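You operate a simulated robot arm through the tools that you are given. There is no shell and no other tool. Be economical: measure what you need, move in short steps, check, and stop when the job is done.

You run a simulated robot arm. Do the job below in one go: nothing can be reset, and whatever is moved stays where it is left.

Task
Take the green clip and put it on the steel table. Then put the dirty pad on the lower shelf of the long steel table. Then switch the air switch on. Then put one of the numbered jars from the top of the long steel table on the top of the sealer table. Then open the wide counter drawer. Do these in the order given. Set down upright: numbered jar.

The check looks at the end state, three seconds after you hand in, the way a careful person would. Anything else that was tipped, shoved, dropped, spilled or broken makes it a failure.

Robot
A 6-joint arm with a two-finger gripper on a trunk, on a base that drives. Base frame: it is fixed to the floor where the robot stands at the start and does not move with it; the origin is under the middle of the robot, x ahead of it, y to its left, z up; the surface under the hand at the start is at about z = 860. Readings come in mm, degrees, newtons and seconds.
With the tool pointing down near the work surface it reaches from about 380 to 860 mm from the robot's upright axis, wherever it stands. Its first joint turns from -166.0 to 166.0 degrees. Places, roughly: air switch [1600, 700, 1100]; dirty pad (17x12x5 cm) [1300, 1000, 900]; green clip (17x4x3 cm) [500, 100, 900]; lower shelf of the long steel table [3200, 700, 300]; numbered jar [3500, 500, 750]; steel table [-1100, -4500, 900]; top of the sealer table [700, 700, 900]; wide counter drawer [2700, 3800, 700]. Payload 2.45 kg.
Tool frame: the origin (TCP) lies between the finger pads and is the grasp point; the fingertips stand 20 mm ahead of it; z points along the fingers, y is the line along which they close. Largest opening 140 mm; the body of the gripper starts 168 mm behind the TCP.
Orientation is that of the tool frame in the base frame, as a unit quaternion [w, x, y, z]. With the fingers straight down and closing along the base's y, the tool's x points along the base's -x, its y along +y and its z along -z.

Tools
- The arm moves only by the tool move_arm. Its argument "series" is a list that holds one entry, the list of rows, each a list of 6 numbers: the shift along the base's x, y, z in cm, then the turn, a rotation vector about the base's x, y, z in degrees. In form: [[[tx, ty, tz, wx, wy, wz], ...]]. A call has 1 to 20 rows; each row shifts and turns the commanded pose from where the row before left it. "hand" is the finger opening in cm, from 0 to 14, set as the call begins (left out, the last holds). Rows are played at 5 a second. More than 50 mm and 8.6 degrees between two rows, or a gripper value outside its range, and nothing of the call is played. Where a pose cannot be reached the arm comes as near as it can. A force on the tool above 40 N (or 10 N above the force at the start of the call, whichever is more), or a blocked arm, ends the call early, and 0.2 s more pass. The fingers move at their own pace (about 45 mm/s each) and stop on an object; they squeeze with about 32 N. The grip force told is the motor's: it shows also when the fingers shut on nothing. Time passes only in rows, and 0.2 s behind the last, so rows that do not move let the fingers close. It gives the time, the measured TCP pose, the force on the tool (base axes), the opening and the grip force at its end, in the units of the frame above (readings bear some noise), with the torque about the TCP (base axes, N m) and any sound that the robot's microphone picked up.
- Cameras (640 x 400 px; columns grow to the right, rows downward): "scene" is now at [64.3, 144.8, 1834.7]; the picture's right is [0.05, -1.00, 0.00], its down [-0.89, -0.04, -0.44] and it looks along [0.44, 0.02, -0.90] (base axes); focal length 280 px, centre (320, 200). "wrist" rides on the gripper at [78, 11, -209] in the tool frame; the picture's right is [-0.14, 0.99, 0.00], its down [-0.92, -0.13, -0.37] and it looks along [-0.37, -0.05, 0.93] (tool axes); focal length 280 px, centre (320, 200). There is no depth. A picture from a camera that has moved, and an enlarged one, comes with that camera's place and axes in the base frame and with its lens. The place of the scene camera against the robot may be out by one fixed shift of up to 12 mm in any direction.
- snapshot(camera): a new picture of that camera. It takes no simulated time.
- slide_trunk(by): slides the trunk up (or, below 0, down) by that many mm; the arm and the scene camera ride with it, the base frame stays. It gives what a move gives, with no picture.
- steer(legs): drives the robot by 1 to 6 legs, each [ahead, left, turn to the left] in mm, mm and degrees, along the robot's own axes; the way and the turn of a leg run together, so that a leg with both is an arc; at most 1500 mm and 180 degrees a leg. The arm and the cameras ride along, it lands a little off, and it stops where it bumps. It gives what a move gives.
- pan_tilt(pan, tilt): turns the head with the scene camera to pan (to the left, within 143 degrees either way) and tilt (down, from -29 to 69), counted from straight ahead of the robot. It gives what a move gives.
- inspect(camera, box): a new picture of the part [left, top, right, bottom] of that camera's present view, enlarged. It takes no simulated time.
- finish_job(): hands the job in; it is judged then, once.

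Go step by step. Nothing tells you exact positions but the pictures and the camera data: compare them with the known pose of the tool, close in by small moves and look again before you grip or let go. The budget is 165 turns and 108 pictures, counting those below and the enlarged ones. Unless the task says otherwise, let go and move clear before handing in.

The tools are called after "Emit:" as a command line: name --argument value ..., lists and objects as JSON in quotes. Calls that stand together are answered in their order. move_arm: Moves the arm, as the interface text tells. Its arguments: {"type":"object","properties":{"series":{"type":"array"},"hand":{"type":"number"}},"required":["series"]} The other tools are called the same way: slide_trunk (by) slides the trunk up or down; steer (legs) drives the base; pan_tilt (pan, tilt) turns the head that bears the scene camera; snapshot (camera) takes a picture; inspect (camera, box) takes an enlarged picture of a part of a camera's view; finish_job () hands the job in.

At the start:

```text
clock: 0.0
eef_pos: [595.3, 147.9, 1191.3]
tool_rot: [0.0, 0.0, 1.0, 0.0]
ft_force: [-0.9, 0.8, 1.2]
wrist_torque: [0.0, -0.02, -0.01]
gripper_width: 140.0
gripper_force: 0.0
trunk travel left (down, up): [-100.0, 130.0]
robot x, y, heading: [1.5, -0.2, 0.0]
head pan, tilt: [2.6, 63.6]
```

scene: 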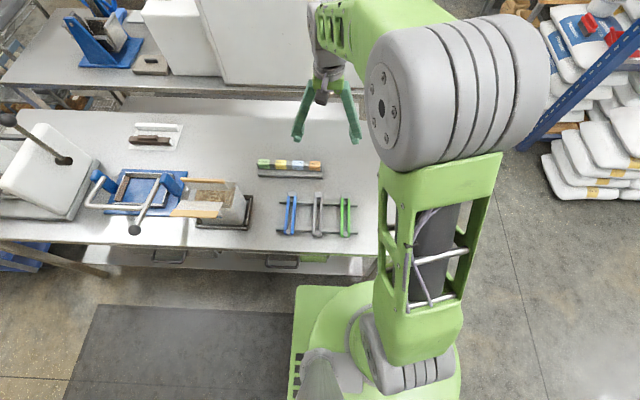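
wrist: 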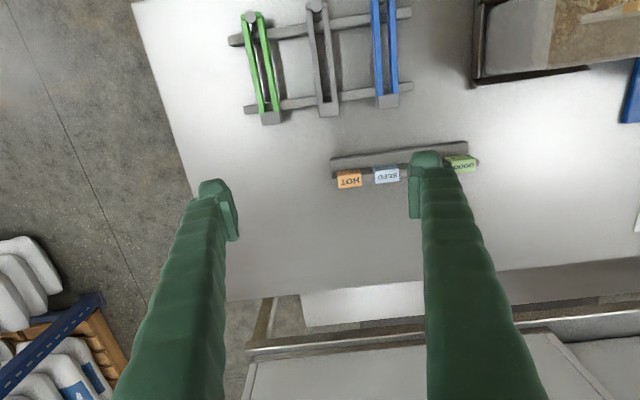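

I see the green clip lying across a two-rail rack, right end of three clips (about [470, 70, 890]). I'll enlarge both views to see its shape.

Emit:
inspect --camera "wrist" --box '[200, 0, 440, 150]'

Emit:
inspect --camera "scene" --box '[240, 140, 400, 240]'

```text
2.67 times, centred on (320, 75) of wrist
camera zoom: at [518.4, 158.7, 1399.2], right [0.14, 0.99, 0.0], down [0.92, -0.13, 0.37], along [0.37, -0.05, -0.93], focal length 748 px, centre (320, 533)
```

zoom: 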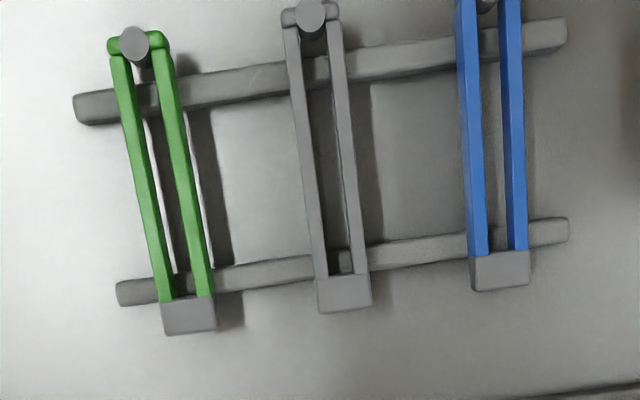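

```text
4.00 times, centred on (320, 190) of scene
camera zoom: at [64.3, 144.8, 1834.7], right [0.05, -1.0, 0.0], down [-0.89, -0.04, -0.44], along [0.44, 0.02, -0.9], focal length 1120 px, centre (320, 240)
```

zoom: 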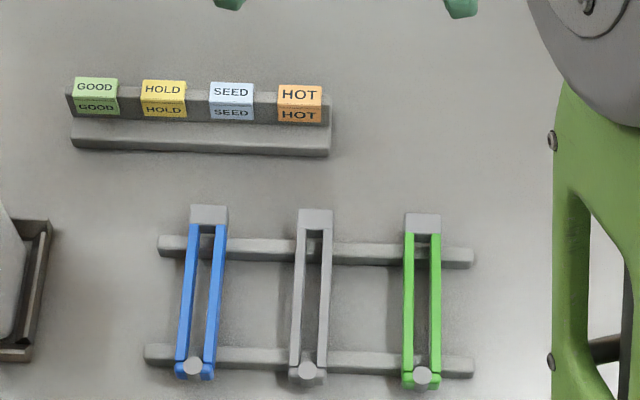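

The clip lies along x, about x 400–560, y 70. I'll move above it with the fingers partly open, then look again.

Emit:
move_arm --series '[[[-2.3, -1.56, -3.4, 0, 0, 0], [-2.3, -1.56, -3.4, 0, 0, 0], [-2.3, -1.56, -3.4, 0, 0, 0], [-2.3, -1.56, -3.4, 0, 0, 0], [-2.3, -1.56, -3.4, 0, 0, 0], [0, 0, 0, 0, 0, 0]]]' --hand 9

Emit:
snapshot --camera "wrist"

Emit:
snapshot --camera "scene"

```text
clock: 1.4
eef_pos: [480.3, 68.2, 1019.2]
tool_rot: [0.0, -0.001, 1.0, 0.0]
ft_force: [0.4, -0.3, -0.4]
wrist_torque: [0.02, -0.01, 0.03]
gripper_width: 90.0
gripper_force: 0.1
trunk travel left (down, up): [-100.0, 130.0]
robot x, y, heading: [-0.9, -0.3, -0.1]
head pan, tilt: [2.6, 63.6]
```

```text
103 pictures are left
camera wrist: at [402.5, 80.1, 1227.4], right [0.14, 0.99, 0.0], down [0.92, -0.13, 0.37], along [0.37, -0.05, -0.93], focal length 280 px, centre (320, 200)
```

wrist: 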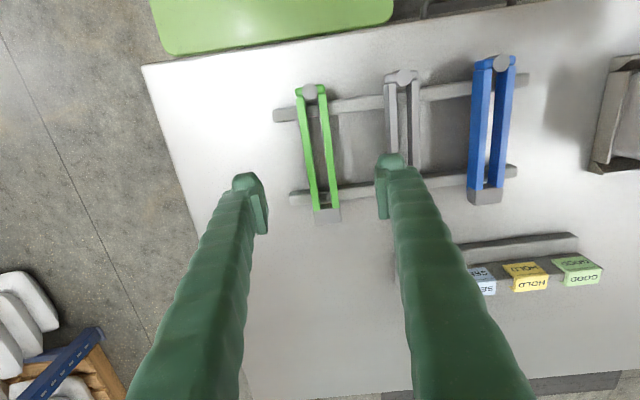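

```text
102 pictures are left
camera scene: at [64.3, 144.8, 1834.7], right [0.05, -1.0, 0.0], down [-0.89, -0.04, -0.44], along [0.44, 0.02, -0.9], focal length 280 px, centre (320, 200)
```

scene: 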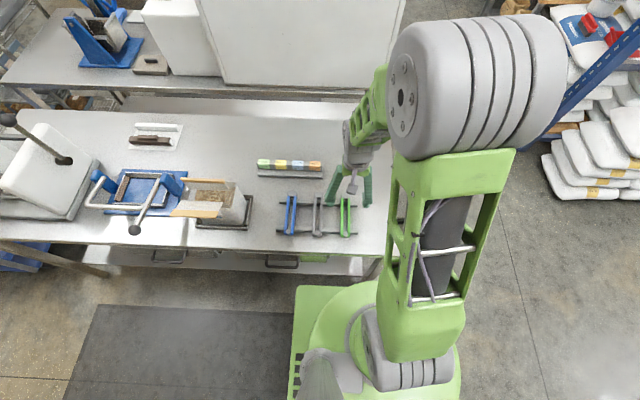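

The fingers straddle the clip (y≈70, top at about z 898). I'll go down between the rails to z≈890 and close.

Emit:
move_arm --series '[[[0, 0.05, -4.3, 0, 0, 0], [0, 0.05, -4.3, 0, 0, 0], [0, 0.05, -3.0, 0, 0, 0], [0, 0, -1.3, 0, 0, 0], [0, 0, 0, 0, 0, 0]]]' --hand 9

Emit:
snapshot --camera "wrist"

```text
clock: 2.6
eef_pos: [481.1, 70.6, 890.1]
tool_rot: [0.0, 0.0, 1.0, -0.001]
ft_force: [0.4, 0.2, 0.8]
wrist_torque: [0.02, 0.0, -0.05]
gripper_width: 90.0
gripper_force: 0.1
trunk travel left (down, up): [-100.0, 130.0]
robot x, y, heading: [1.5, -1.9, -0.3]
head pan, tilt: [2.6, 63.6]
```

```text
101 pictures are left
camera wrist: at [403.8, 82.2, 1098.4], right [0.14, 0.99, 0.0], down [0.92, -0.13, 0.37], along [0.37, -0.05, -0.93], focal length 280 px, centre (320, 200)
```

wrist: 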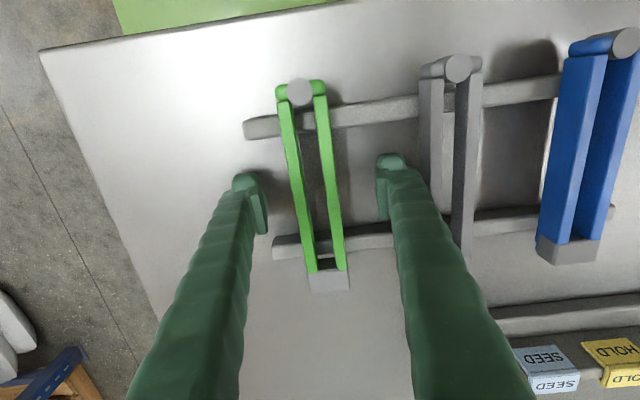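

The fingers are on either side of the clip, between the rails. Closing now.

Emit:
move_arm --series '[[[0, 0, 0, 0, 0, 0], [0, 0, 0, 0, 0, 0], [0, 0, 0, 0, 0, 0], [0, 0, 0, 0, 0, 0], [0, 0, 0, 0, 0, 0], [0, 0, 0, 0, 0, 0]]]' --hand 2

Emit:
move_arm --series '[[[0, 0, 2, 0, 0, 0], [0, 0, 4, 0, 0, 0], [0, 0, 4.5, 0, 0, 0], [0, 0, 4.5, 0, 0, 0], [0, 0, 4.5, 0, 0, 0], [0, 0, 0, 0, 0, 0]]]'

Emit:
snapshot --camera "wrist"

```text
clock: 4.0
eef_pos: [480.9, 71.0, 890.8]
tool_rot: [0.0, 0.0, 1.0, 0.0]
ft_force: [-0.3, -1.1, 0.4]
wrist_torque: [0.0, 0.0, -0.01]
gripper_width: 30.5
gripper_force: 32.1
trunk travel left (down, up): [-100.0, 130.0]
robot x, y, heading: [-0.6, 1.9, -0.2]
head pan, tilt: [2.6, 63.6]
```

```text
clock: 5.4
eef_pos: [482.2, 70.7, 1085.3]
tool_rot: [0.001, 0.0, 1.0, 0.0]
ft_force: [0.5, 0.0, -0.6]
wrist_torque: [0.0, 0.01, -0.01]
gripper_width: 30.1
gripper_force: 32.4
trunk travel left (down, up): [-100.0, 130.0]
robot x, y, heading: [1.1, -1.1, -0.0]
head pan, tilt: [2.6, 63.6]
```

```text
100 pictures are left
camera wrist: at [405.0, 81.5, 1293.0], right [0.14, 0.99, 0.0], down [0.92, -0.13, 0.37], along [0.36, -0.05, -0.93], focal length 280 px, centre (320, 200)
```

wrist: 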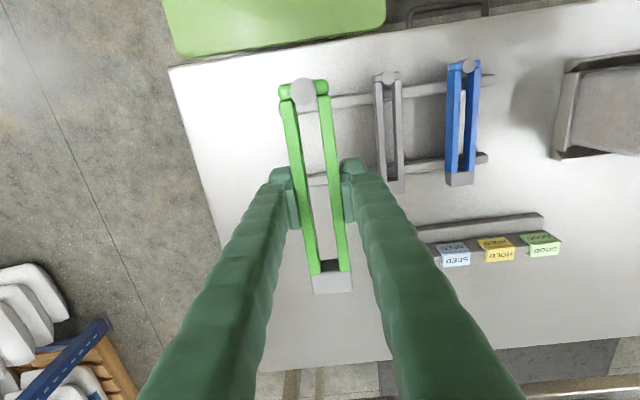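

The clip is held. Now I'll look toward the steel table, behind and to the right.

Emit:
pan_tilt --pan -100 --tilt 22

Emit:
snapshot --camera "scene"

Emit:
pan_tilt --pan -35 --tilt 30

Emit:
snapshot --camera "scene"

```text
clock: 7.2
eef_pos: [481.2, 70.4, 1083.8]
tool_rot: [0.0, 0.0, 1.0, -0.001]
ft_force: [0.5, 0.9, -0.4]
wrist_torque: [-0.03, -0.01, 0.0]
gripper_width: 30.1
gripper_force: 31.9
trunk travel left (down, up): [-100.0, 130.0]
robot x, y, heading: [0.6, -3.9, -0.0]
head pan, tilt: [-100.0, 22.0]
```

```text
99 pictures are left
camera scene: at [-14.0, 50.6, 1893.6], right [-0.98, 0.17, 0.0], down [0.06, 0.37, -0.93], along [-0.16, -0.91, -0.37], focal length 280 px, centre (320, 200)
```

scene: 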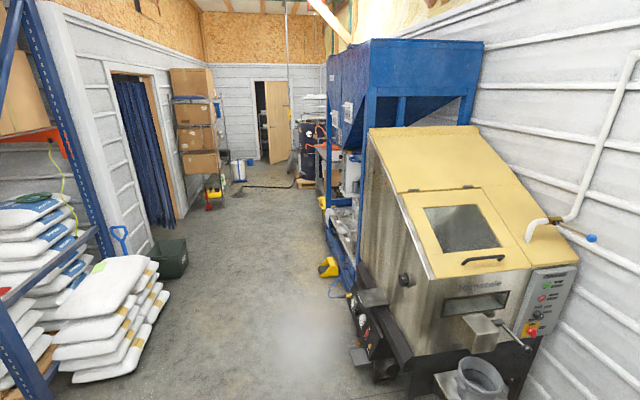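

```text
clock: 8.6
eef_pos: [482.1, 71.4, 1083.6]
tool_rot: [0.0, -0.001, 1.0, 0.0]
ft_force: [0.0, 0.8, -0.4]
wrist_torque: [-0.03, 0.01, 0.0]
gripper_width: 30.0
gripper_force: 32.3
trunk travel left (down, up): [-100.0, 130.0]
robot x, y, heading: [1.0, -0.1, 0.2]
head pan, tilt: [-35.0, 30.0]
```

```text
98 pictures are left
camera scene: at [76.1, 90.1, 1880.9], right [-0.57, -0.82, 0.0], down [-0.41, 0.29, -0.87], along [0.71, -0.5, -0.5], focal length 280 px, centre (320, 200)
```

scene: 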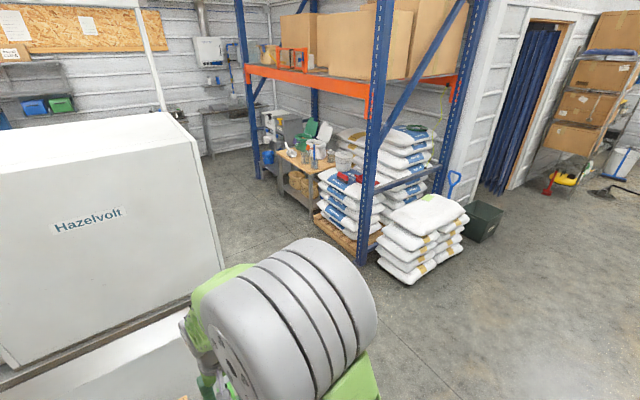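

The steel table seems to be beyond the blue machine down the corridor. I'll turn back and enlarge.

Emit:
pan_tilt --pan -100 --tilt 22

Emit:
inspect --camera "scene" --box '[220, 80, 420, 330]'

```text
clock: 9.9
eef_pos: [482.4, 70.4, 1083.9]
tool_rot: [0.0, 0.0, 1.0, 0.0]
ft_force: [0.5, -0.1, -0.2]
wrist_torque: [0.02, 0.02, 0.0]
gripper_width: 30.0
gripper_force: 32.4
trunk travel left (down, up): [-100.0, 130.0]
robot x, y, heading: [0.1, 5.0, 0.3]
head pan, tilt: [-100.0, 22.0]
```

```text
1.60 times, centred on (320, 205) of scene
camera zoom: at [-14.0, 50.6, 1893.7], right [-0.98, 0.17, 0.0], down [0.06, 0.37, -0.93], along [-0.16, -0.91, -0.37], focal length 448 px, centre (320, 192)
```

zoom: 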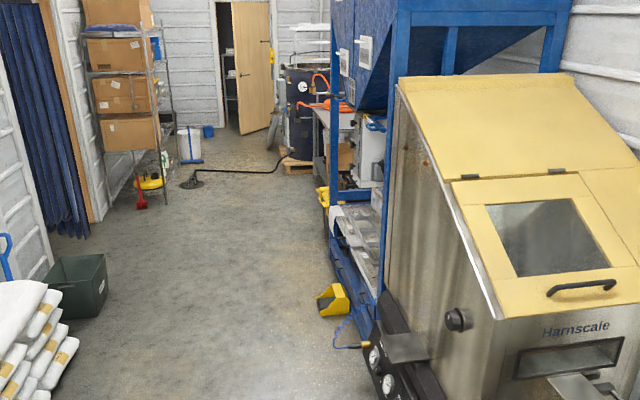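

The corridor runs along −y, clear between x≈−550 and 1000. I'll drive out sideways, turn right and go down it.

Emit:
steer --legs '[[0, -700, 0], [0, 0, -90], [1300, 250, 0], [1100, 0, 0]]'

Emit:
pan_tilt --pan -40 --tilt 30

Emit:
snapshot --camera "scene"

```text
clock: 31.9
eef_pos: [295.8, -3603.9, 1084.0]
tool_rot: [0.001, 0.717, 0.697, 0.0]
ft_force: [0.2, -0.6, -0.8]
wrist_torque: [0.0, 0.0, -0.02]
gripper_width: 29.8
gripper_force: 31.8
trunk travel left (down, up): [-100.0, 130.0]
robot x, y, heading: [238.7, -3123.9, -91.4]
head pan, tilt: [-100.0, 22.0]
```

```text
clock: 33.2
eef_pos: [295.2, -3603.4, 1084.5]
tool_rot: [0.0, 0.716, 0.698, 0.001]
ft_force: [0.9, -0.1, -0.1]
wrist_torque: [0.01, 0.01, 0.02]
gripper_width: 30.2
gripper_force: 31.7
trunk travel left (down, up): [-100.0, 130.0]
robot x, y, heading: [237.8, -3118.4, -91.6]
head pan, tilt: [-40.0, 30.0]
```

```text
96 pictures are left
camera scene: at [308.8, -3199.0, 1880.9], right [-0.75, 0.66, 0.0], down [0.33, 0.37, -0.87], along [-0.57, -0.65, -0.5], focal length 280 px, centre (320, 200)
```

scene: 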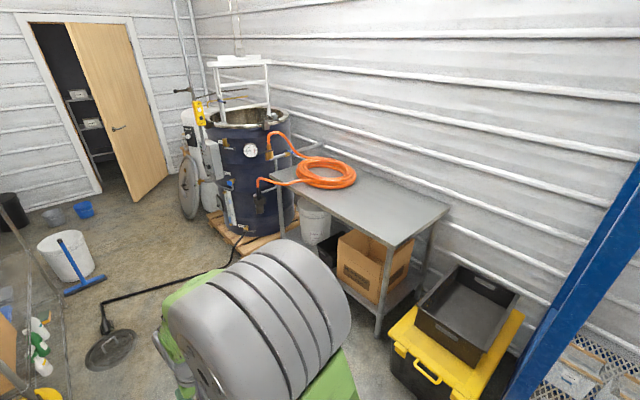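

The steel table spans about x −764…−1423, y −3850…−5050, with a hose coil at its far end. I'll drive alongside its near half and face it.

Emit:
steer --legs '[[1030, 0, 0], [0, 0, -88.4], [430, 0, 0]]'

Emit:
pan_tilt --pan 0 --tilt 50

Emit:
snapshot --camera "scene"

Emit:
snapshot --camera "wrist"

```text
clock: 44.5
eef_pos: [-709.9, -4241.4, 1083.8]
tool_rot: [0.001, 1.0, 0.006, 0.0]
ft_force: [-0.7, 0.6, -0.2]
wrist_torque: [0.04, -0.05, -0.03]
gripper_width: 29.8
gripper_force: 31.9
trunk travel left (down, up): [-100.0, 130.0]
robot x, y, heading: [-226.7, -4161.6, -179.2]
head pan, tilt: [-40.0, 30.0]
```

```text
clock: 45.6
eef_pos: [-708.1, -4240.0, 1084.9]
tool_rot: [0.0, 1.0, 0.006, 0.0]
ft_force: [0.0, -0.3, 0.2]
wrist_torque: [-0.03, 0.05, 0.01]
gripper_width: 29.9
gripper_force: 31.7
trunk travel left (down, up): [-100.0, 130.0]
robot x, y, heading: [-226.7, -4162.6, -179.4]
head pan, tilt: [0.0, 50.0]
```

```text
95 pictures are left
camera scene: at [-320.5, -4302.4, 1851.4], right [-0.01, 1.0, 0.0], down [0.77, 0.01, -0.64], along [-0.64, -0.01, -0.77], focal length 280 px, centre (320, 200)
```

scene: 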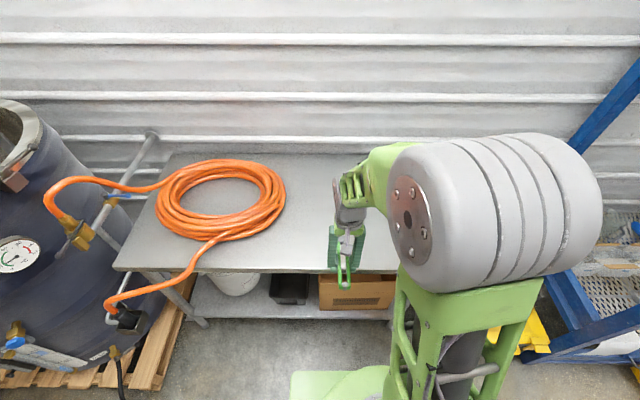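

```text
94 pictures are left
camera wrist: at [-629.4, -4249.7, 1292.7], right [-0.13, -0.99, 0.0], down [-0.92, 0.12, 0.37], along [-0.37, 0.05, -0.93], focal length 280 px, centre (320, 200)
```

wrist: 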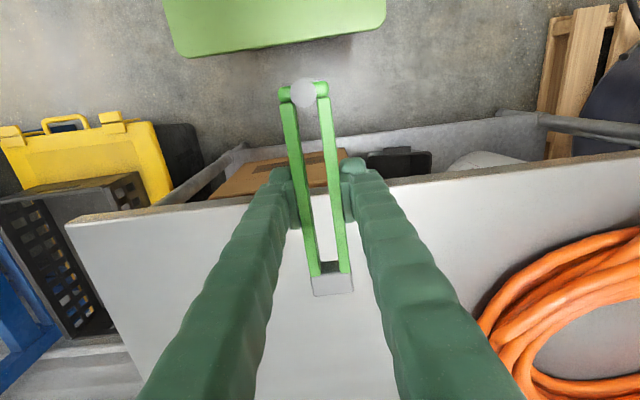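

The table is right ahead with free space in front of the coil. I'll move the clip over it and come down partway.

Emit:
move_arm --series '[[[-4.8, 0.6, 0, 0, 0, 0], [-4.8, 0.6, 0, 0, 0, 0], [-4.8, 0.6, 0, 0, 0, 0], [-4.8, 0.6, 0, 0, 0, 0], [-4.8, 0.6, 0, 0, 0, 0], [0, 0, -4, 0, 0, 0], [0, 0, -4, 0, 0, 0], [0, 0, -3.5, 0, 0, 0], [0, 0, 0, 0, 0, 0]]]'

Emit:
snapshot --camera "wrist"

Emit:
inspect --camera "scene" --box '[200, 140, 440, 290]'

```text
clock: 47.6
eef_pos: [-946.3, -4210.2, 970.0]
tool_rot: [0.001, 1.0, 0.006, -0.001]
ft_force: [0.2, 0.5, -0.6]
wrist_torque: [0.0, 0.01, -0.01]
gripper_width: 29.8
gripper_force: 32.1
trunk travel left (down, up): [-100.0, 130.0]
robot x, y, heading: [-229.2, -4163.0, -179.2]
head pan, tilt: [0.0, 50.0]
```

```text
93 pictures are left
camera wrist: at [-867.3, -4220.4, 1178.5], right [-0.13, -0.99, 0.0], down [-0.92, 0.12, 0.37], along [-0.37, 0.05, -0.93], focal length 280 px, centre (320, 200)
```

wrist: 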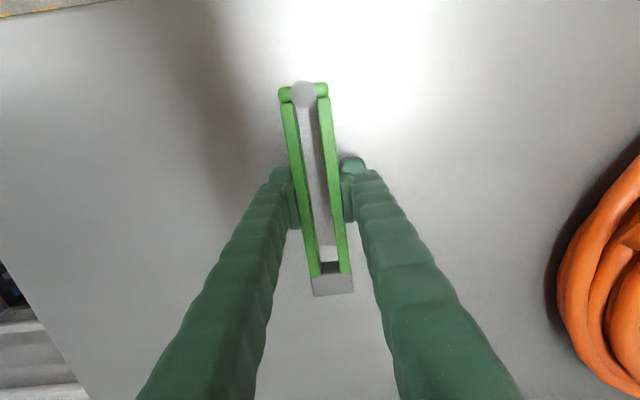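

```text
2.67 times, centred on (320, 215) of scene
camera zoom: at [-320.2, -4302.5, 1851.4], right [-0.01, 1.0, 0.0], down [0.77, 0.01, -0.64], along [-0.64, -0.01, -0.77], focal length 746 px, centre (320, 160)
```

zoom: 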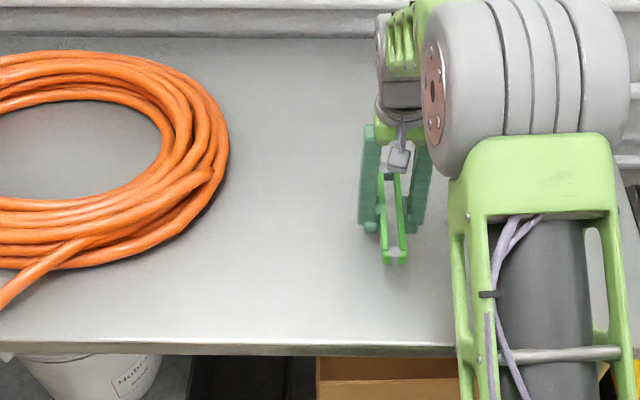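

Clear space below. I'll lower gently and watch for contact.

Emit:
move_arm --series '[[[0, 0, -2, 0, 0, 0], [0, 0, -2, 0, 0, 0], [0, 0, -1, 0, 0, 0], [0, 0, -0.5, 0, 0, 0], [0, 0, -0.5, 0, 0, 0], [0, 0, 0, 0, 0, 0]]]'

Emit:
snapshot --camera "wrist"

```text
clock: 48.7
eef_pos: [-948.4, -4210.8, 921.1]
tool_rot: [0.0, 1.0, 0.006, -0.004]
ft_force: [9.0, 0.3, 19.5]
wrist_torque: [0.02, -0.29, 0.02]
gripper_width: 29.9
gripper_force: 32.5
trunk travel left (down, up): [-100.0, 130.0]
robot x, y, heading: [-227.1, -4159.5, -179.3]
head pan, tilt: [0.0, 50.0]
stopped in row 5: the force on the tool passed its limit at 46 N (the readings are from after the stop); the commanded pose is now the measured one
```

```text
91 pictures are left
camera wrist: at [-868.9, -4220.0, 1127.9], right [-0.12, -0.99, 0.0], down [-0.92, 0.12, 0.37], along [-0.37, 0.05, -0.93], focal length 280 px, centre (320, 200)
```

wrist: 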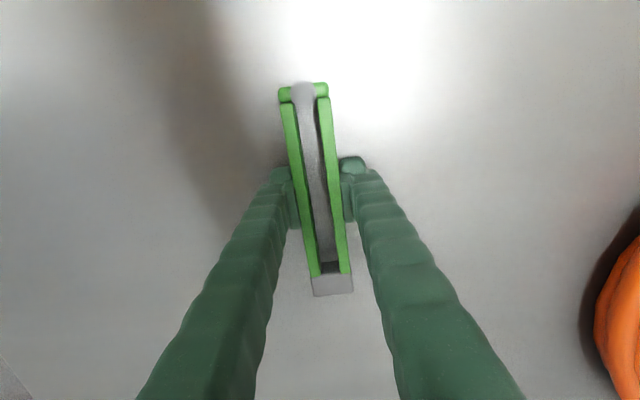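

Contact at TCP 921, so the table top is near 900. Releasing.

Emit:
move_arm --series '[[[0, 0, 0, 0, 0, 0], [0, 0, 0, 0, 0, 0], [0, 0, 0, 0, 0, 0], [0, 0, 0, 0, 0, 0]]]' --hand 7

Emit:
move_arm --series '[[[0, 0, 1, 0, 0, 0], [0, 0, 4, 0, 0, 0], [0, 0, 4.5, 0, 0, 0], [0, 0, 4.5, 0, 0, 0], [0, 0, 4.5, 0, 0, 0], [0, 0, 0, 0, 0, 0]]]'

Emit:
snapshot --camera "wrist"

```text
clock: 49.8
eef_pos: [-952.5, -4212.8, 918.5]
tool_rot: [0.0, 1.0, 0.007, -0.004]
ft_force: [1.4, -2.5, 3.6]
wrist_torque: [0.07, -0.04, -0.08]
gripper_width: 68.3
gripper_force: 0.0
trunk travel left (down, up): [-100.0, 130.0]
robot x, y, heading: [-225.2, -4159.4, -179.2]
head pan, tilt: [0.0, 50.0]
stopped in row 4: the force on the tool passed its limit at 40 N (the readings are from after the stop); the commanded pose is now the measured one
```

```text
clock: 51.2
eef_pos: [-953.6, -4211.4, 1101.4]
tool_rot: [0.002, 1.0, 0.007, -0.003]
ft_force: [-0.6, 0.0, 0.7]
wrist_torque: [0.0, 0.04, 0.01]
gripper_width: 69.8
gripper_force: 0.0
trunk travel left (down, up): [-100.0, 130.0]
robot x, y, heading: [-224.3, -4165.8, -179.2]
head pan, tilt: [0.0, 50.0]
```

```text
90 pictures are left
camera wrist: at [-873.2, -4222.0, 1309.4], right [-0.12, -0.99, 0.0], down [-0.92, 0.12, 0.38], along [-0.37, 0.04, -0.93], focal length 280 px, centre (320, 200)
```

wrist: 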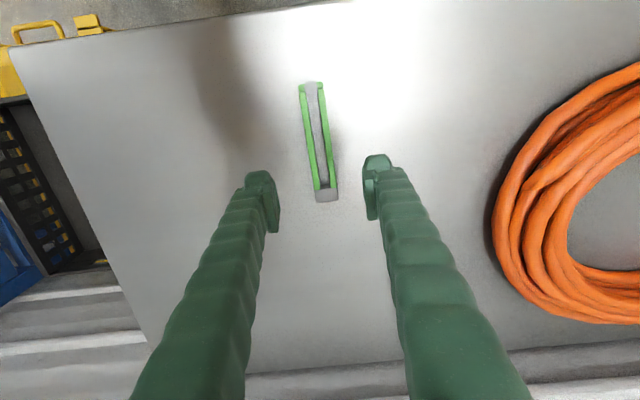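

The clip lies on the steel table. I'll retract the arm and drive back up the corridor facing +y to look for the pad.

Emit:
move_arm --series '[[[4.8, 0, 1, 0, 0, 0], [4.8, 0, 1, 0, 0, 0], [4.8, 0, 1, 0, 0, 0], [4.8, 0, 1, 0, 0, 0], [4.8, 0, 0, 0, 0, 0], [0, 0, 0, 0, 0, 0]]]'

Emit:
steer --legs '[[-430, 0, 0], [0, 0, -90.8], [1450, 0, 0], [1400, 0, 0]]'

Emit:
pan_tilt --pan -35 --tilt 20

Emit:
snapshot --camera "scene"

```text
clock: 52.6
eef_pos: [-712.6, -4216.3, 1141.3]
tool_rot: [0.001, 1.0, 0.007, -0.005]
ft_force: [-0.4, -0.9, -0.2]
wrist_torque: [0.0, -0.01, 0.01]
gripper_width: 69.9
gripper_force: 0.1
trunk travel left (down, up): [-100.0, 130.0]
robot x, y, heading: [-228.7, -4165.2, -179.1]
head pan, tilt: [0.0, 50.0]
```

```text
clock: 72.7
eef_pos: [66.2, -766.1, 1141.4]
tool_rot: [-0.002, 0.725, -0.689, -0.003]
ft_force: [-0.6, 0.1, -0.3]
wrist_torque: [-0.02, 0.01, -0.04]
gripper_width: 70.2
gripper_force: 0.1
trunk travel left (down, up): [-100.0, 130.0]
robot x, y, heading: [139.3, -1252.6, 92.7]
head pan, tilt: [0.0, 50.0]
```

```text
clock: 73.7
eef_pos: [67.2, -767.6, 1141.6]
tool_rot: [-0.002, 0.725, -0.689, -0.004]
ft_force: [-0.5, 0.2, 0.1]
wrist_torque: [0.01, 0.01, 0.0]
gripper_width: 69.9
gripper_force: 0.1
trunk travel left (down, up): [-100.0, 130.0]
robot x, y, heading: [133.7, -1249.3, 93.1]
head pan, tilt: [-35.0, 20.0]
```

```text
89 pictures are left
camera scene: at [37.7, -1165.5, 1896.8], right [0.85, -0.53, 0.0], down [-0.18, -0.29, -0.94], along [0.5, 0.8, -0.34], focal length 280 px, centre (320, 200)
```

scene: 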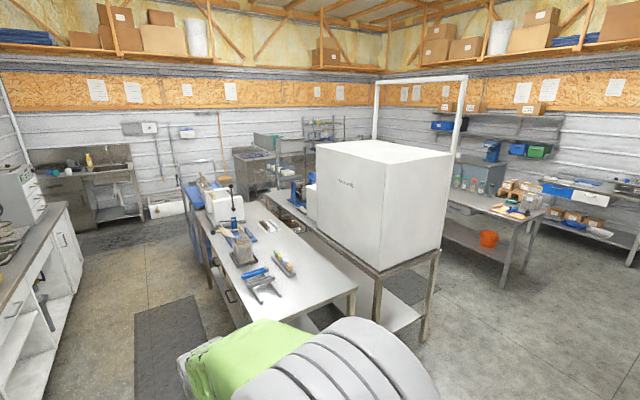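

I can see the two back-to-back tables and the long steel table beyond. I'll drive round the right end into the aisle between.

Emit:
steer --legs '[[0, 0, -93], [0, 400, 0], [1400, 0, 0], [750, 0, 0], [0, 0, 90]]'

Emit:
pan_tilt --pan 25 --tilt 25

Emit:
snapshot --camera "scene"

Emit:
pan_tilt --pan -40 --tilt 25

Emit:
snapshot --camera "scene"

```text
clock: 95.8
eef_pos: [2206.6, -386.8, 1141.8]
tool_rot: [-0.002, 0.716, -0.698, -0.003]
ft_force: [-0.2, 0.5, -0.1]
wrist_torque: [-0.01, -0.04, 0.03]
gripper_width: 70.0
gripper_force: 0.1
trunk travel left (down, up): [-100.0, 130.0]
robot x, y, heading: [2260.1, -873.8, 91.4]
head pan, tilt: [-35.0, 20.0]
```

```text
clock: 97.1
eef_pos: [2207.2, -387.0, 1140.9]
tool_rot: [-0.003, 0.715, -0.699, -0.004]
ft_force: [0.3, 0.0, -0.2]
wrist_torque: [-0.03, -0.03, -0.02]
gripper_width: 70.0
gripper_force: 0.1
trunk travel left (down, up): [-100.0, 130.0]
robot x, y, heading: [2264.5, -870.8, 91.4]
head pan, tilt: [25.0, 25.0]
```

```text
88 pictures are left
camera scene: at [2075.1, -780.2, 1888.8], right [0.9, 0.44, 0.0], down [0.19, -0.38, -0.91], along [-0.4, 0.81, -0.42], focal length 280 px, centre (320, 200)
```

scene: 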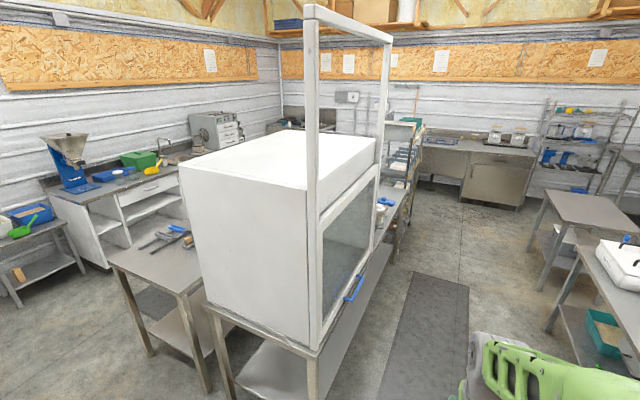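

```text
clock: 98.4
eef_pos: [2206.8, -387.7, 1141.5]
tool_rot: [-0.002, 0.716, -0.698, -0.004]
ft_force: [0.2, 0.1, 0.2]
wrist_torque: [0.01, -0.01, -0.04]
gripper_width: 70.1
gripper_force: 0.1
trunk travel left (down, up): [-100.0, 130.0]
robot x, y, heading: [2265.6, -868.6, 91.4]
head pan, tilt: [-40.0, 25.0]
```

```text
87 pictures are left
camera scene: at [2173.5, -790.7, 1888.8], right [0.78, -0.62, 0.0], down [-0.26, -0.33, -0.91], along [0.57, 0.71, -0.42], focal length 280 px, centre (320, 200)
```

scene: 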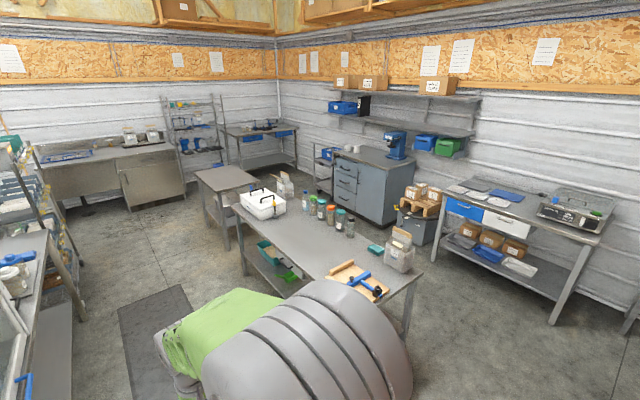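

The white cabinet is a hood whose open front faces the aisle; jars stand on the long table to the right. I'll drive up the aisle and look left and right.

Emit:
steer --legs '[[1400, 0, -1.4]]'

Emit:
pan_tilt --pan 75 --tilt 35

Emit:
snapshot --camera "scene"

Emit:
pan_tilt --pan -90 --tilt 40

Emit:
snapshot --camera "scene"

```text
clock: 105.5
eef_pos: [2197.0, 1026.1, 1140.6]
tool_rot: [-0.003, 0.709, -0.705, -0.004]
ft_force: [0.7, 0.0, -0.3]
wrist_torque: [-0.02, -0.02, -0.01]
gripper_width: 70.0
gripper_force: 0.0
trunk travel left (down, up): [-100.0, 130.0]
robot x, y, heading: [2243.3, 540.2, 90.4]
head pan, tilt: [-40.0, 25.0]
```

```text
clock: 107.4
eef_pos: [2196.6, 1026.8, 1141.0]
tool_rot: [-0.003, 0.709, -0.705, -0.004]
ft_force: [-0.7, -0.4, 0.2]
wrist_torque: [0.02, -0.01, -0.02]
gripper_width: 70.1
gripper_force: 0.0
trunk travel left (down, up): [-100.0, 130.0]
robot x, y, heading: [2245.1, 541.6, 90.4]
head pan, tilt: [75.0, 35.0]
```

```text
86 pictures are left
camera scene: at [2010.9, 574.7, 1873.1], right [0.25, 0.97, 0.0], down [0.55, -0.15, -0.82], along [-0.79, 0.21, -0.57], focal length 280 px, centre (320, 200)
```

scene: 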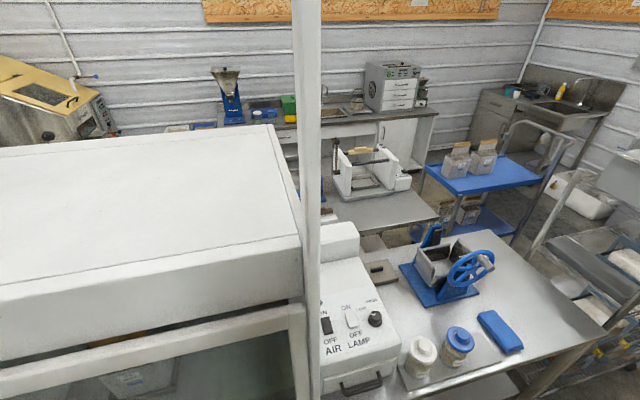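

```text
clock: 109.9
eef_pos: [2196.1, 1026.2, 1142.2]
tool_rot: [-0.002, 0.709, -0.705, -0.004]
ft_force: [1.3, -0.6, -0.6]
wrist_torque: [0.02, 0.0, -0.02]
gripper_width: 70.1
gripper_force: 0.0
trunk travel left (down, up): [-100.0, 130.0]
robot x, y, heading: [2244.4, 537.8, 90.3]
head pan, tilt: [-90.0, 40.0]
```

```text
85 pictures are left
camera scene: at [2181.1, 552.7, 1865.5], right [0.01, -1.0, 0.0], down [-0.64, 0.0, -0.77], along [0.77, 0.0, -0.64], focal length 280 px, centre (320, 200)
```

scene: 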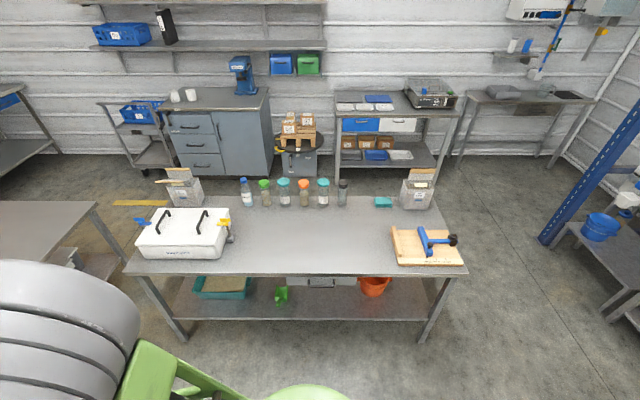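

The hood's control box carries the AIR switch, and something lies near the pad's place behind the blue device. I'll enlarge it.

Emit:
pan_tilt --pan 75 --tilt 35

Emit:
inspect --camera "scene" --box '[300, 200, 540, 390]'

Emit:
inspect --camera "scene" --box '[340, 220, 440, 290]'

```text
clock: 112.5
eef_pos: [2196.2, 1025.6, 1141.4]
tool_rot: [-0.003, 0.709, -0.705, -0.004]
ft_force: [-0.5, -0.9, -0.4]
wrist_torque: [0.01, 0.0, 0.0]
gripper_width: 69.8
gripper_force: 0.1
trunk travel left (down, up): [-100.0, 130.0]
robot x, y, heading: [2241.6, 537.9, 90.2]
head pan, tilt: [75.0, 35.0]
```

```text
2.11 times, centred on (420, 295) of scene
camera zoom: at [2010.9, 574.7, 1873.1], right [0.25, 0.97, 0.0], down [0.55, -0.15, -0.82], along [-0.79, 0.21, -0.57], focal length 589 px, centre (110, 0)
```

zoom: 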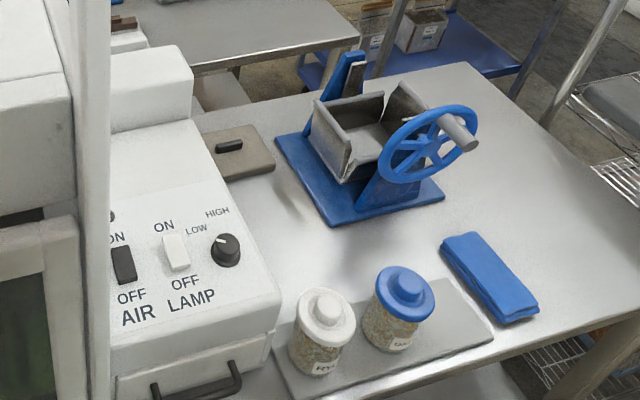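

```text
5.71 times, centred on (390, 255) of scene
camera zoom: at [2010.9, 574.7, 1873.1], right [0.25, 0.97, 0.0], down [0.55, -0.15, -0.82], along [-0.79, 0.21, -0.57], focal length 1600 px, centre (-80, -114)
```

zoom: 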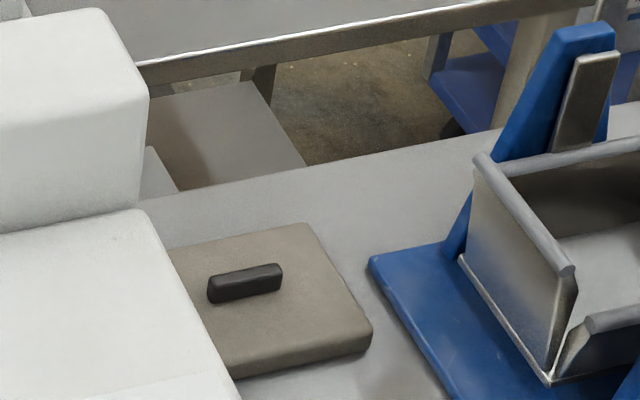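

The dirty pad (tan with a dark handle) is at about [1240, 1040], ~500 mm in from the aisle edge of the table. I'll drive opposite it and turn to face it.

Emit:
steer --legs '[[500, 0, 0], [0, 0, 90]]'

Emit:
pan_tilt --pan 0 --tilt 40

Emit:
snapshot --camera "scene"

Emit:
snapshot --camera "wrist"

```text
clock: 119.3
eef_pos: [1756.9, 990.0, 1141.1]
tool_rot: [0.0, 1.0, 0.007, -0.004]
ft_force: [-0.2, -1.2, 0.6]
wrist_torque: [-0.01, 0.0, -0.01]
gripper_width: 70.0
gripper_force: 0.1
trunk travel left (down, up): [-100.0, 130.0]
robot x, y, heading: [2244.0, 1041.1, -179.3]
head pan, tilt: [75.0, 35.0]
```

```text
clock: 120.7
eef_pos: [1757.4, 990.1, 1142.3]
tool_rot: [0.001, 1.0, 0.007, -0.005]
ft_force: [-0.3, -0.5, -1.3]
wrist_torque: [-0.01, -0.01, -0.02]
gripper_width: 70.2
gripper_force: 0.1
trunk travel left (down, up): [-100.0, 130.0]
robot x, y, heading: [2241.8, 1042.0, -179.3]
head pan, tilt: [0.0, 40.0]
```

```text
82 pictures are left
camera scene: at [2141.6, 902.7, 1865.5], right [-0.01, 1.0, 0.0], down [0.64, 0.01, -0.77], along [-0.77, -0.01, -0.64], focal length 280 px, centre (320, 200)
```

scene: 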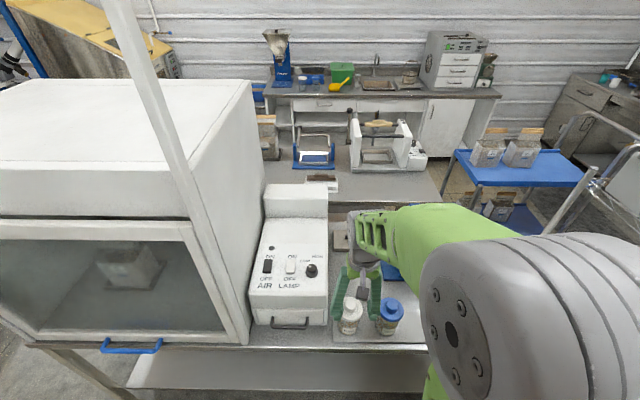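

```text
81 pictures are left
camera wrist: at [1838.5, 981.2, 1349.6], right [-0.12, -0.99, 0.0], down [-0.92, 0.12, 0.38], along [-0.37, 0.04, -0.93], focal length 280 px, centre (320, 200)
```

wrist: 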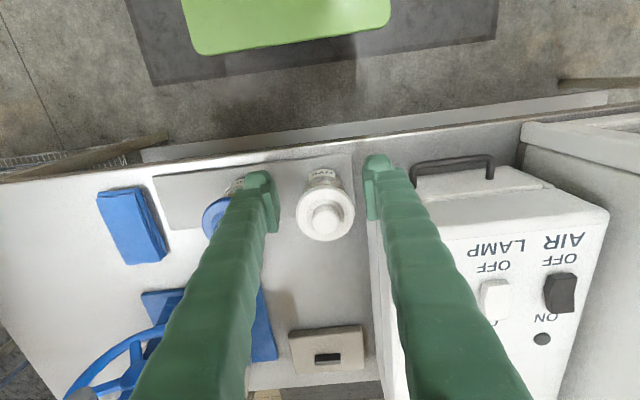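

The pad's handle runs along y, at about [1280, 1030]. Because it must later go under the long table's top, I'll grip the handle end to end with the tool tilted 45° forward. First I drive closer and tilt.

Emit:
steer --legs '[[160, 0, 0]]'

Emit:
move_arm --series '[[[-2, 0.6, 1, 0, 7.5, 0], [-2, 0.6, 1, 0, 7.5, 0], [-2, 0.6, 0, 0, 7.5, 0], [-2, 0.6, 0, 0, 7.5, 0], [-2, 0.6, 0, 0, 7.5, 0], [-2, 0.6, 0, 0, 7.5, 0], [0, 0, 0, 0, 0, 0]]]' --hand 10

Emit:
snapshot --camera "wrist"

Emit:
snapshot --camera "scene"

```text
clock: 122.2
eef_pos: [1597.0, 988.9, 1141.7]
tool_rot: [0.001, 1.0, 0.006, -0.003]
ft_force: [-0.3, -0.5, 0.6]
wrist_torque: [-0.02, -0.07, -0.01]
gripper_width: 70.1
gripper_force: 0.0
trunk travel left (down, up): [-100.0, 130.0]
robot x, y, heading: [2084.5, 1042.9, -179.5]
head pan, tilt: [0.0, 40.0]
```

```text
clock: 123.8
eef_pos: [1507.1, 1010.6, 1158.3]
tool_rot: [0.008, 0.952, 0.009, -0.305]
ft_force: [0.0, -0.8, 0.4]
wrist_torque: [-0.01, 0.01, -0.03]
gripper_width: 100.1
gripper_force: 0.0
out of reach, approached as far as the arm can: row 5, 6
trunk travel left (down, up): [-100.0, 130.0]
robot x, y, heading: [2085.1, 1041.2, -179.2]
head pan, tilt: [0.0, 40.0]
```

```text
80 pictures are left
camera wrist: at [1692.5, 1006.1, 1282.5], right [-0.09, -0.99, 0.09], down [-0.54, 0.12, 0.83], along [-0.84, 0.03, -0.55], focal length 280 px, centre (320, 200)
```

wrist: 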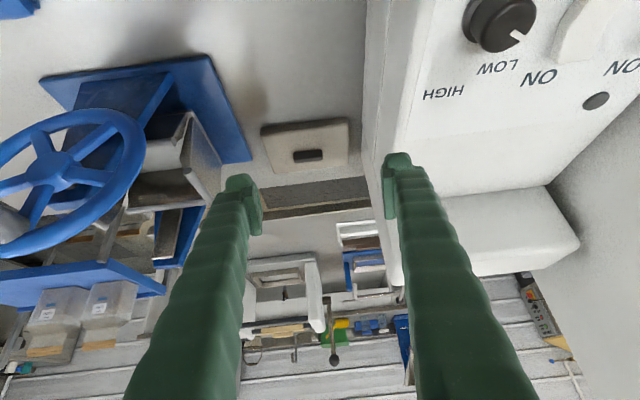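

```text
79 pictures are left
camera scene: at [1981.7, 900.8, 1865.5], right [-0.01, 1.0, 0.0], down [0.64, 0.01, -0.77], along [-0.77, -0.01, -0.64], focal length 280 px, centre (320, 200)
```

scene: 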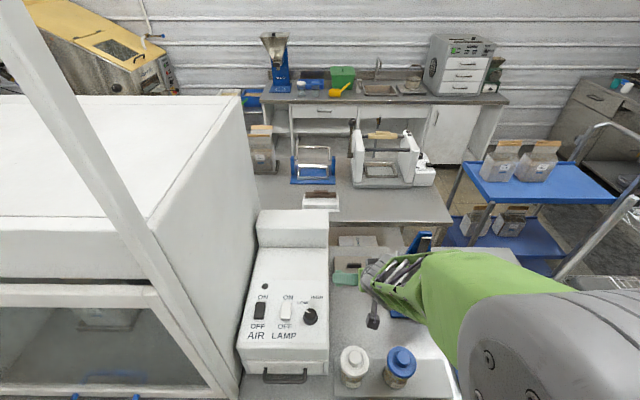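

The pad's handle is at about [1265, 1037, ~885]. The tilt stopped at 35° at this radius; I'll move out toward the pad and see whether 45° becomes reachable.

Emit:
move_arm --series '[[[-4, 0.3, -2, 0, 0, 0], [-4, 0.3, -2, 0, 0, 0], [-4, 0.3, -2, 0, 0, 0], [-3, 0, -2, 0, 0, 0], [0, 0, -2, 0, 0, 0], [0, 0, 0, 0, 0, 0]]]'

Emit:
snapshot --camera "wrist"

```text
clock: 125.2
eef_pos: [1336.4, 1034.5, 1062.0]
tool_rot: [-0.007, 0.933, 0.004, -0.361]
ft_force: [-0.8, -0.3, -0.2]
wrist_torque: [0.03, -0.02, 0.03]
gripper_width: 100.1
gripper_force: 0.0
trunk travel left (down, up): [-100.0, 130.0]
robot x, y, heading: [2081.9, 1038.2, -179.5]
head pan, tilt: [0.0, 40.0]
```

```text
78 pictures are left
camera wrist: at [1535.0, 1022.1, 1163.7], right [-0.1, -0.99, 0.08], down [-0.43, 0.11, 0.89], along [-0.9, 0.06, -0.44], focal length 280 px, centre (320, 200)
```

wrist: 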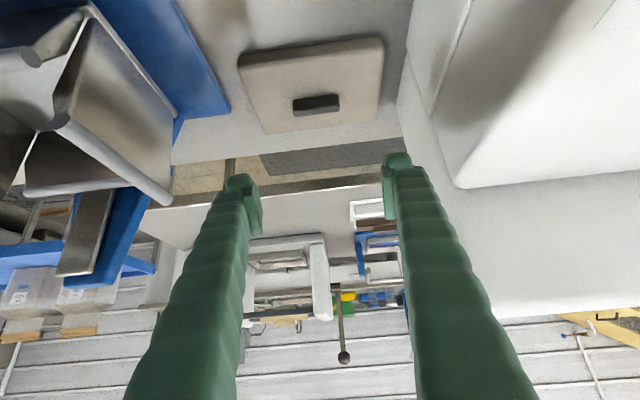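

The pad top is near z≈870 with the handle at about [1257, 1035, 880]. I'll move above it and look once more.

Emit:
move_arm --series '[[[-3.9, 0, -3, 0, 0, 0], [-3.9, 0, -3, 0, 0, 0], [0, 0, -4, 0, 0, 0], [0, 0, -2, 0, 0, 0], [0, 0, 0, 0, 0, 0]]]'

Emit:
snapshot --camera "wrist"

Emit:
snapshot --camera "scene"

```text
clock: 126.3
eef_pos: [1258.5, 1034.4, 942.5]
tool_rot: [-0.007, 0.933, 0.004, -0.36]
ft_force: [-0.9, -0.5, -0.2]
wrist_torque: [0.01, -0.02, 0.03]
gripper_width: 100.1
gripper_force: 0.0
trunk travel left (down, up): [-100.0, 130.0]
robot x, y, heading: [2083.4, 1040.8, -179.3]
head pan, tilt: [0.0, 40.0]
```

```text
77 pictures are left
camera wrist: at [1458.1, 1022.4, 1043.2], right [-0.1, -0.99, 0.08], down [-0.43, 0.11, 0.89], along [-0.9, 0.06, -0.44], focal length 280 px, centre (320, 200)
```

wrist: 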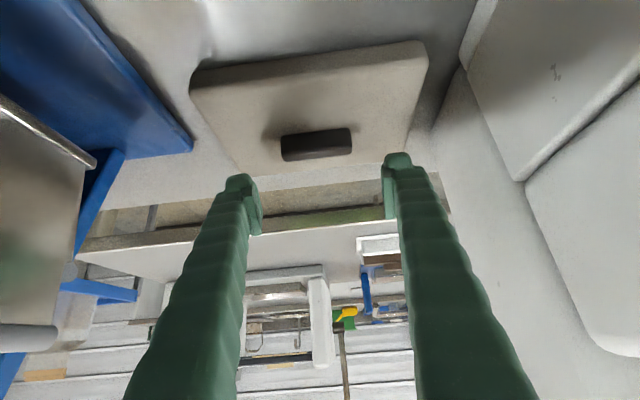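

```text
76 pictures are left
camera scene: at [1981.7, 900.8, 1865.5], right [-0.01, 1.0, 0.0], down [0.64, 0.01, -0.77], along [-0.77, -0.01, -0.64], focal length 280 px, centre (320, 200)
```

scene: 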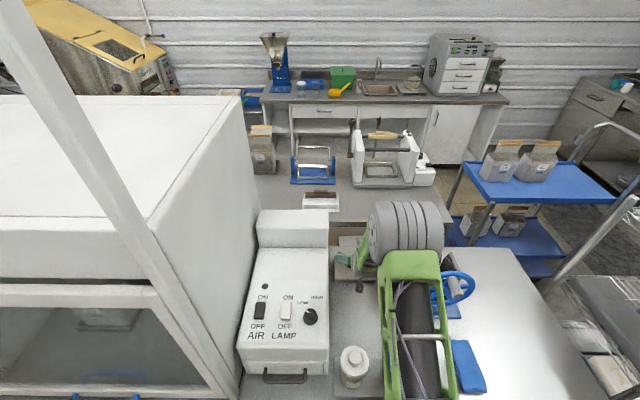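

Handle centered between the fingers. Lowering in small steps.

Emit:
move_arm --series '[[[0.5, 0, -1.2, 0, 0, 0], [0, 0, -1, 0, 0, 0], [0, 0, -0.6, 0, 0, 0], [0, 0, -0.4, 0, 0, 0], [0, 0, 0, 0, 0, 0]]]'

Emit:
snapshot --camera "wrist"

```text
clock: 127.5
eef_pos: [1264.1, 1036.6, 910.1]
tool_rot: [-0.007, 0.933, 0.004, -0.36]
ft_force: [-0.3, 0.7, -0.1]
wrist_torque: [-0.02, 0.01, -0.02]
gripper_width: 99.7
gripper_force: 0.2
trunk travel left (down, up): [-100.0, 130.0]
robot x, y, heading: [2086.2, 1040.8, -179.6]
head pan, tilt: [0.0, 40.0]
```

```text
75 pictures are left
camera wrist: at [1463.1, 1024.0, 1011.7], right [-0.1, -0.99, 0.08], down [-0.43, 0.11, 0.89], along [-0.9, 0.06, -0.44], focal length 280 px, centre (320, 200)
```

wrist: 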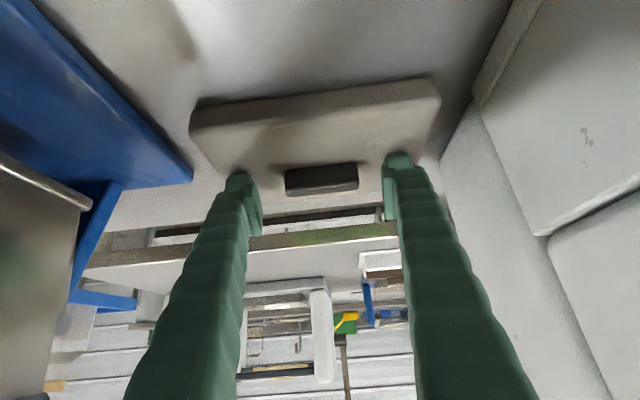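

Nearly there; another centimetre down, then close on the handle.

Emit:
move_arm --series '[[[0, 0, -0.5, 0, 0, 0], [0, 0, -0.4, 0, 0, 0], [0, 0, -0.3, 0, 0, 0], [0, 0, 0, 0, 0, 0]]]'

Emit:
snapshot --camera "wrist"

```text
clock: 128.3
eef_pos: [1257.1, 1036.5, 908.6]
tool_rot: [-0.008, 0.929, 0.002, -0.369]
ft_force: [-3.9, -1.3, 12.0]
wrist_torque: [-0.77, 0.04, -0.21]
gripper_width: 101.6
gripper_force: 1.6
trunk travel left (down, up): [-100.0, 130.0]
robot x, y, heading: [2081.2, 1038.2, -179.2]
head pan, tilt: [0.0, 40.0]
stopped in row 3: the force on the tool passed its limit at 43 N (the readings are from after the stop); the commanded pose is now the measured one
```

```text
74 pictures are left
camera wrist: at [1458.7, 1024.3, 1006.1], right [-0.1, -0.99, 0.08], down [-0.42, 0.11, 0.9], along [-0.9, 0.06, -0.43], focal length 280 px, centre (320, 200)
```

wrist: 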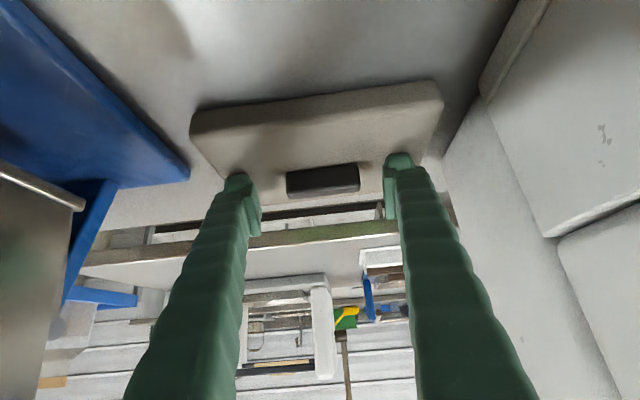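

The fingertips touched the pad top (z≈880). I'll shift 5 mm toward the handle's middle, close and check.

Emit:
move_arm --series '[[[0.5, 0, 0, 0, 0, 0], [0, 0, -0.1, 0, 0, 0]]]'

Emit:
move_arm --series '[[[0, 0, 0, 0, 0, 0], [0, 0, 0, 0, 0, 0], [0, 0, 0, 0, 0, 0], [0, 0, 0, 0, 0, 0], [0, 0, 0, 0, 0, 0]]]' --hand 3

Emit:
snapshot --camera "wrist"

```text
clock: 128.9
eef_pos: [1263.3, 1037.5, 908.0]
tool_rot: [-0.008, 0.929, 0.001, -0.369]
ft_force: [-10.0, -1.7, 27.1]
wrist_torque: [-1.63, 0.14, -0.66]
gripper_width: 101.8
gripper_force: 1.4
trunk travel left (down, up): [-100.0, 130.0]
robot x, y, heading: [2082.9, 1041.9, -179.1]
head pan, tilt: [0.0, 40.0]
```

```text
clock: 129.5
eef_pos: [1261.1, 1035.0, 911.0]
tool_rot: [-0.007, 0.928, 0.004, -0.372]
ft_force: [2.4, 1.1, 19.7]
wrist_torque: [-2.02, 0.5, 0.22]
gripper_width: 71.0
gripper_force: 11.3
trunk travel left (down, up): [-100.0, 130.0]
robot x, y, heading: [2083.4, 1043.5, -179.2]
head pan, tilt: [0.0, 40.0]
stopped in row 2: the force on the tool passed its limit at 41 N (the readings are from after the stop); the commanded pose is now the measured one
```

```text
73 pictures are left
camera wrist: at [1462.6, 1023.7, 1006.9], right [-0.1, -0.99, 0.08], down [-0.41, 0.11, 0.9], along [-0.91, 0.06, -0.42], focal length 280 px, centre (320, 200)
```

wrist: 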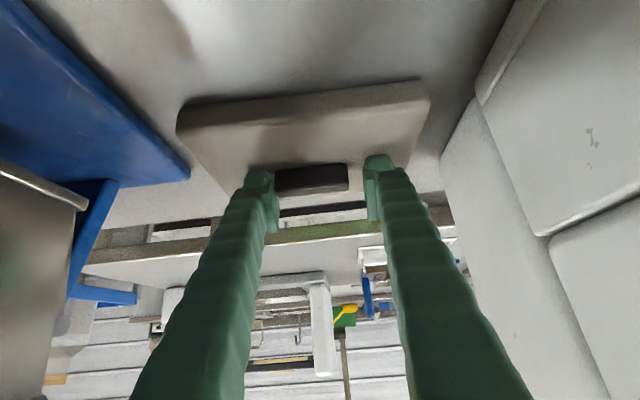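

One finger is pressing on the pad. I'll lift 3 mm and continue closing.

Emit:
move_arm --series '[[[0, 0, 0.3, 0, 0, 0], [0, 0, 0, 0, 0, 0], [0, 0, 0, 0, 0, 0], [0, 0, 0, 0, 0, 0], [0, 0, 0, 0, 0, 0]]]' --hand 3

Emit:
snapshot --camera "wrist"

```text
clock: 130.7
eef_pos: [1263.9, 1033.7, 910.9]
tool_rot: [-0.007, 0.929, 0.005, -0.369]
ft_force: [-2.1, 2.3, 10.1]
wrist_torque: [-0.28, 0.1, -0.15]
gripper_width: 58.7
gripper_force: 31.8
trunk travel left (down, up): [-100.0, 130.0]
robot x, y, heading: [2085.9, 1039.7, -179.2]
head pan, tilt: [0.0, 40.0]
```

```text
72 pictures are left
camera wrist: at [1464.5, 1022.4, 1008.5], right [-0.1, -0.99, 0.08], down [-0.42, 0.11, 0.9], along [-0.9, 0.05, -0.43], focal length 280 px, centre (320, 200)
```

wrist: 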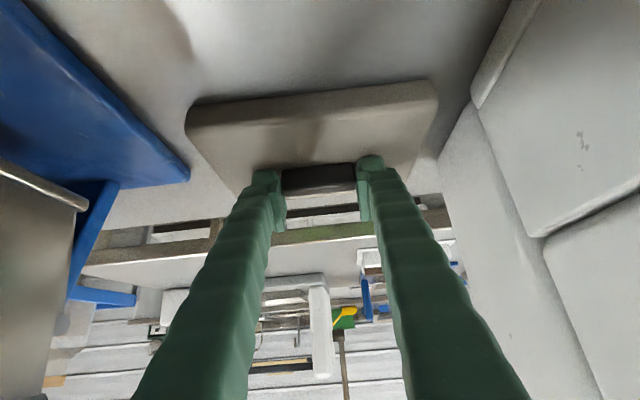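

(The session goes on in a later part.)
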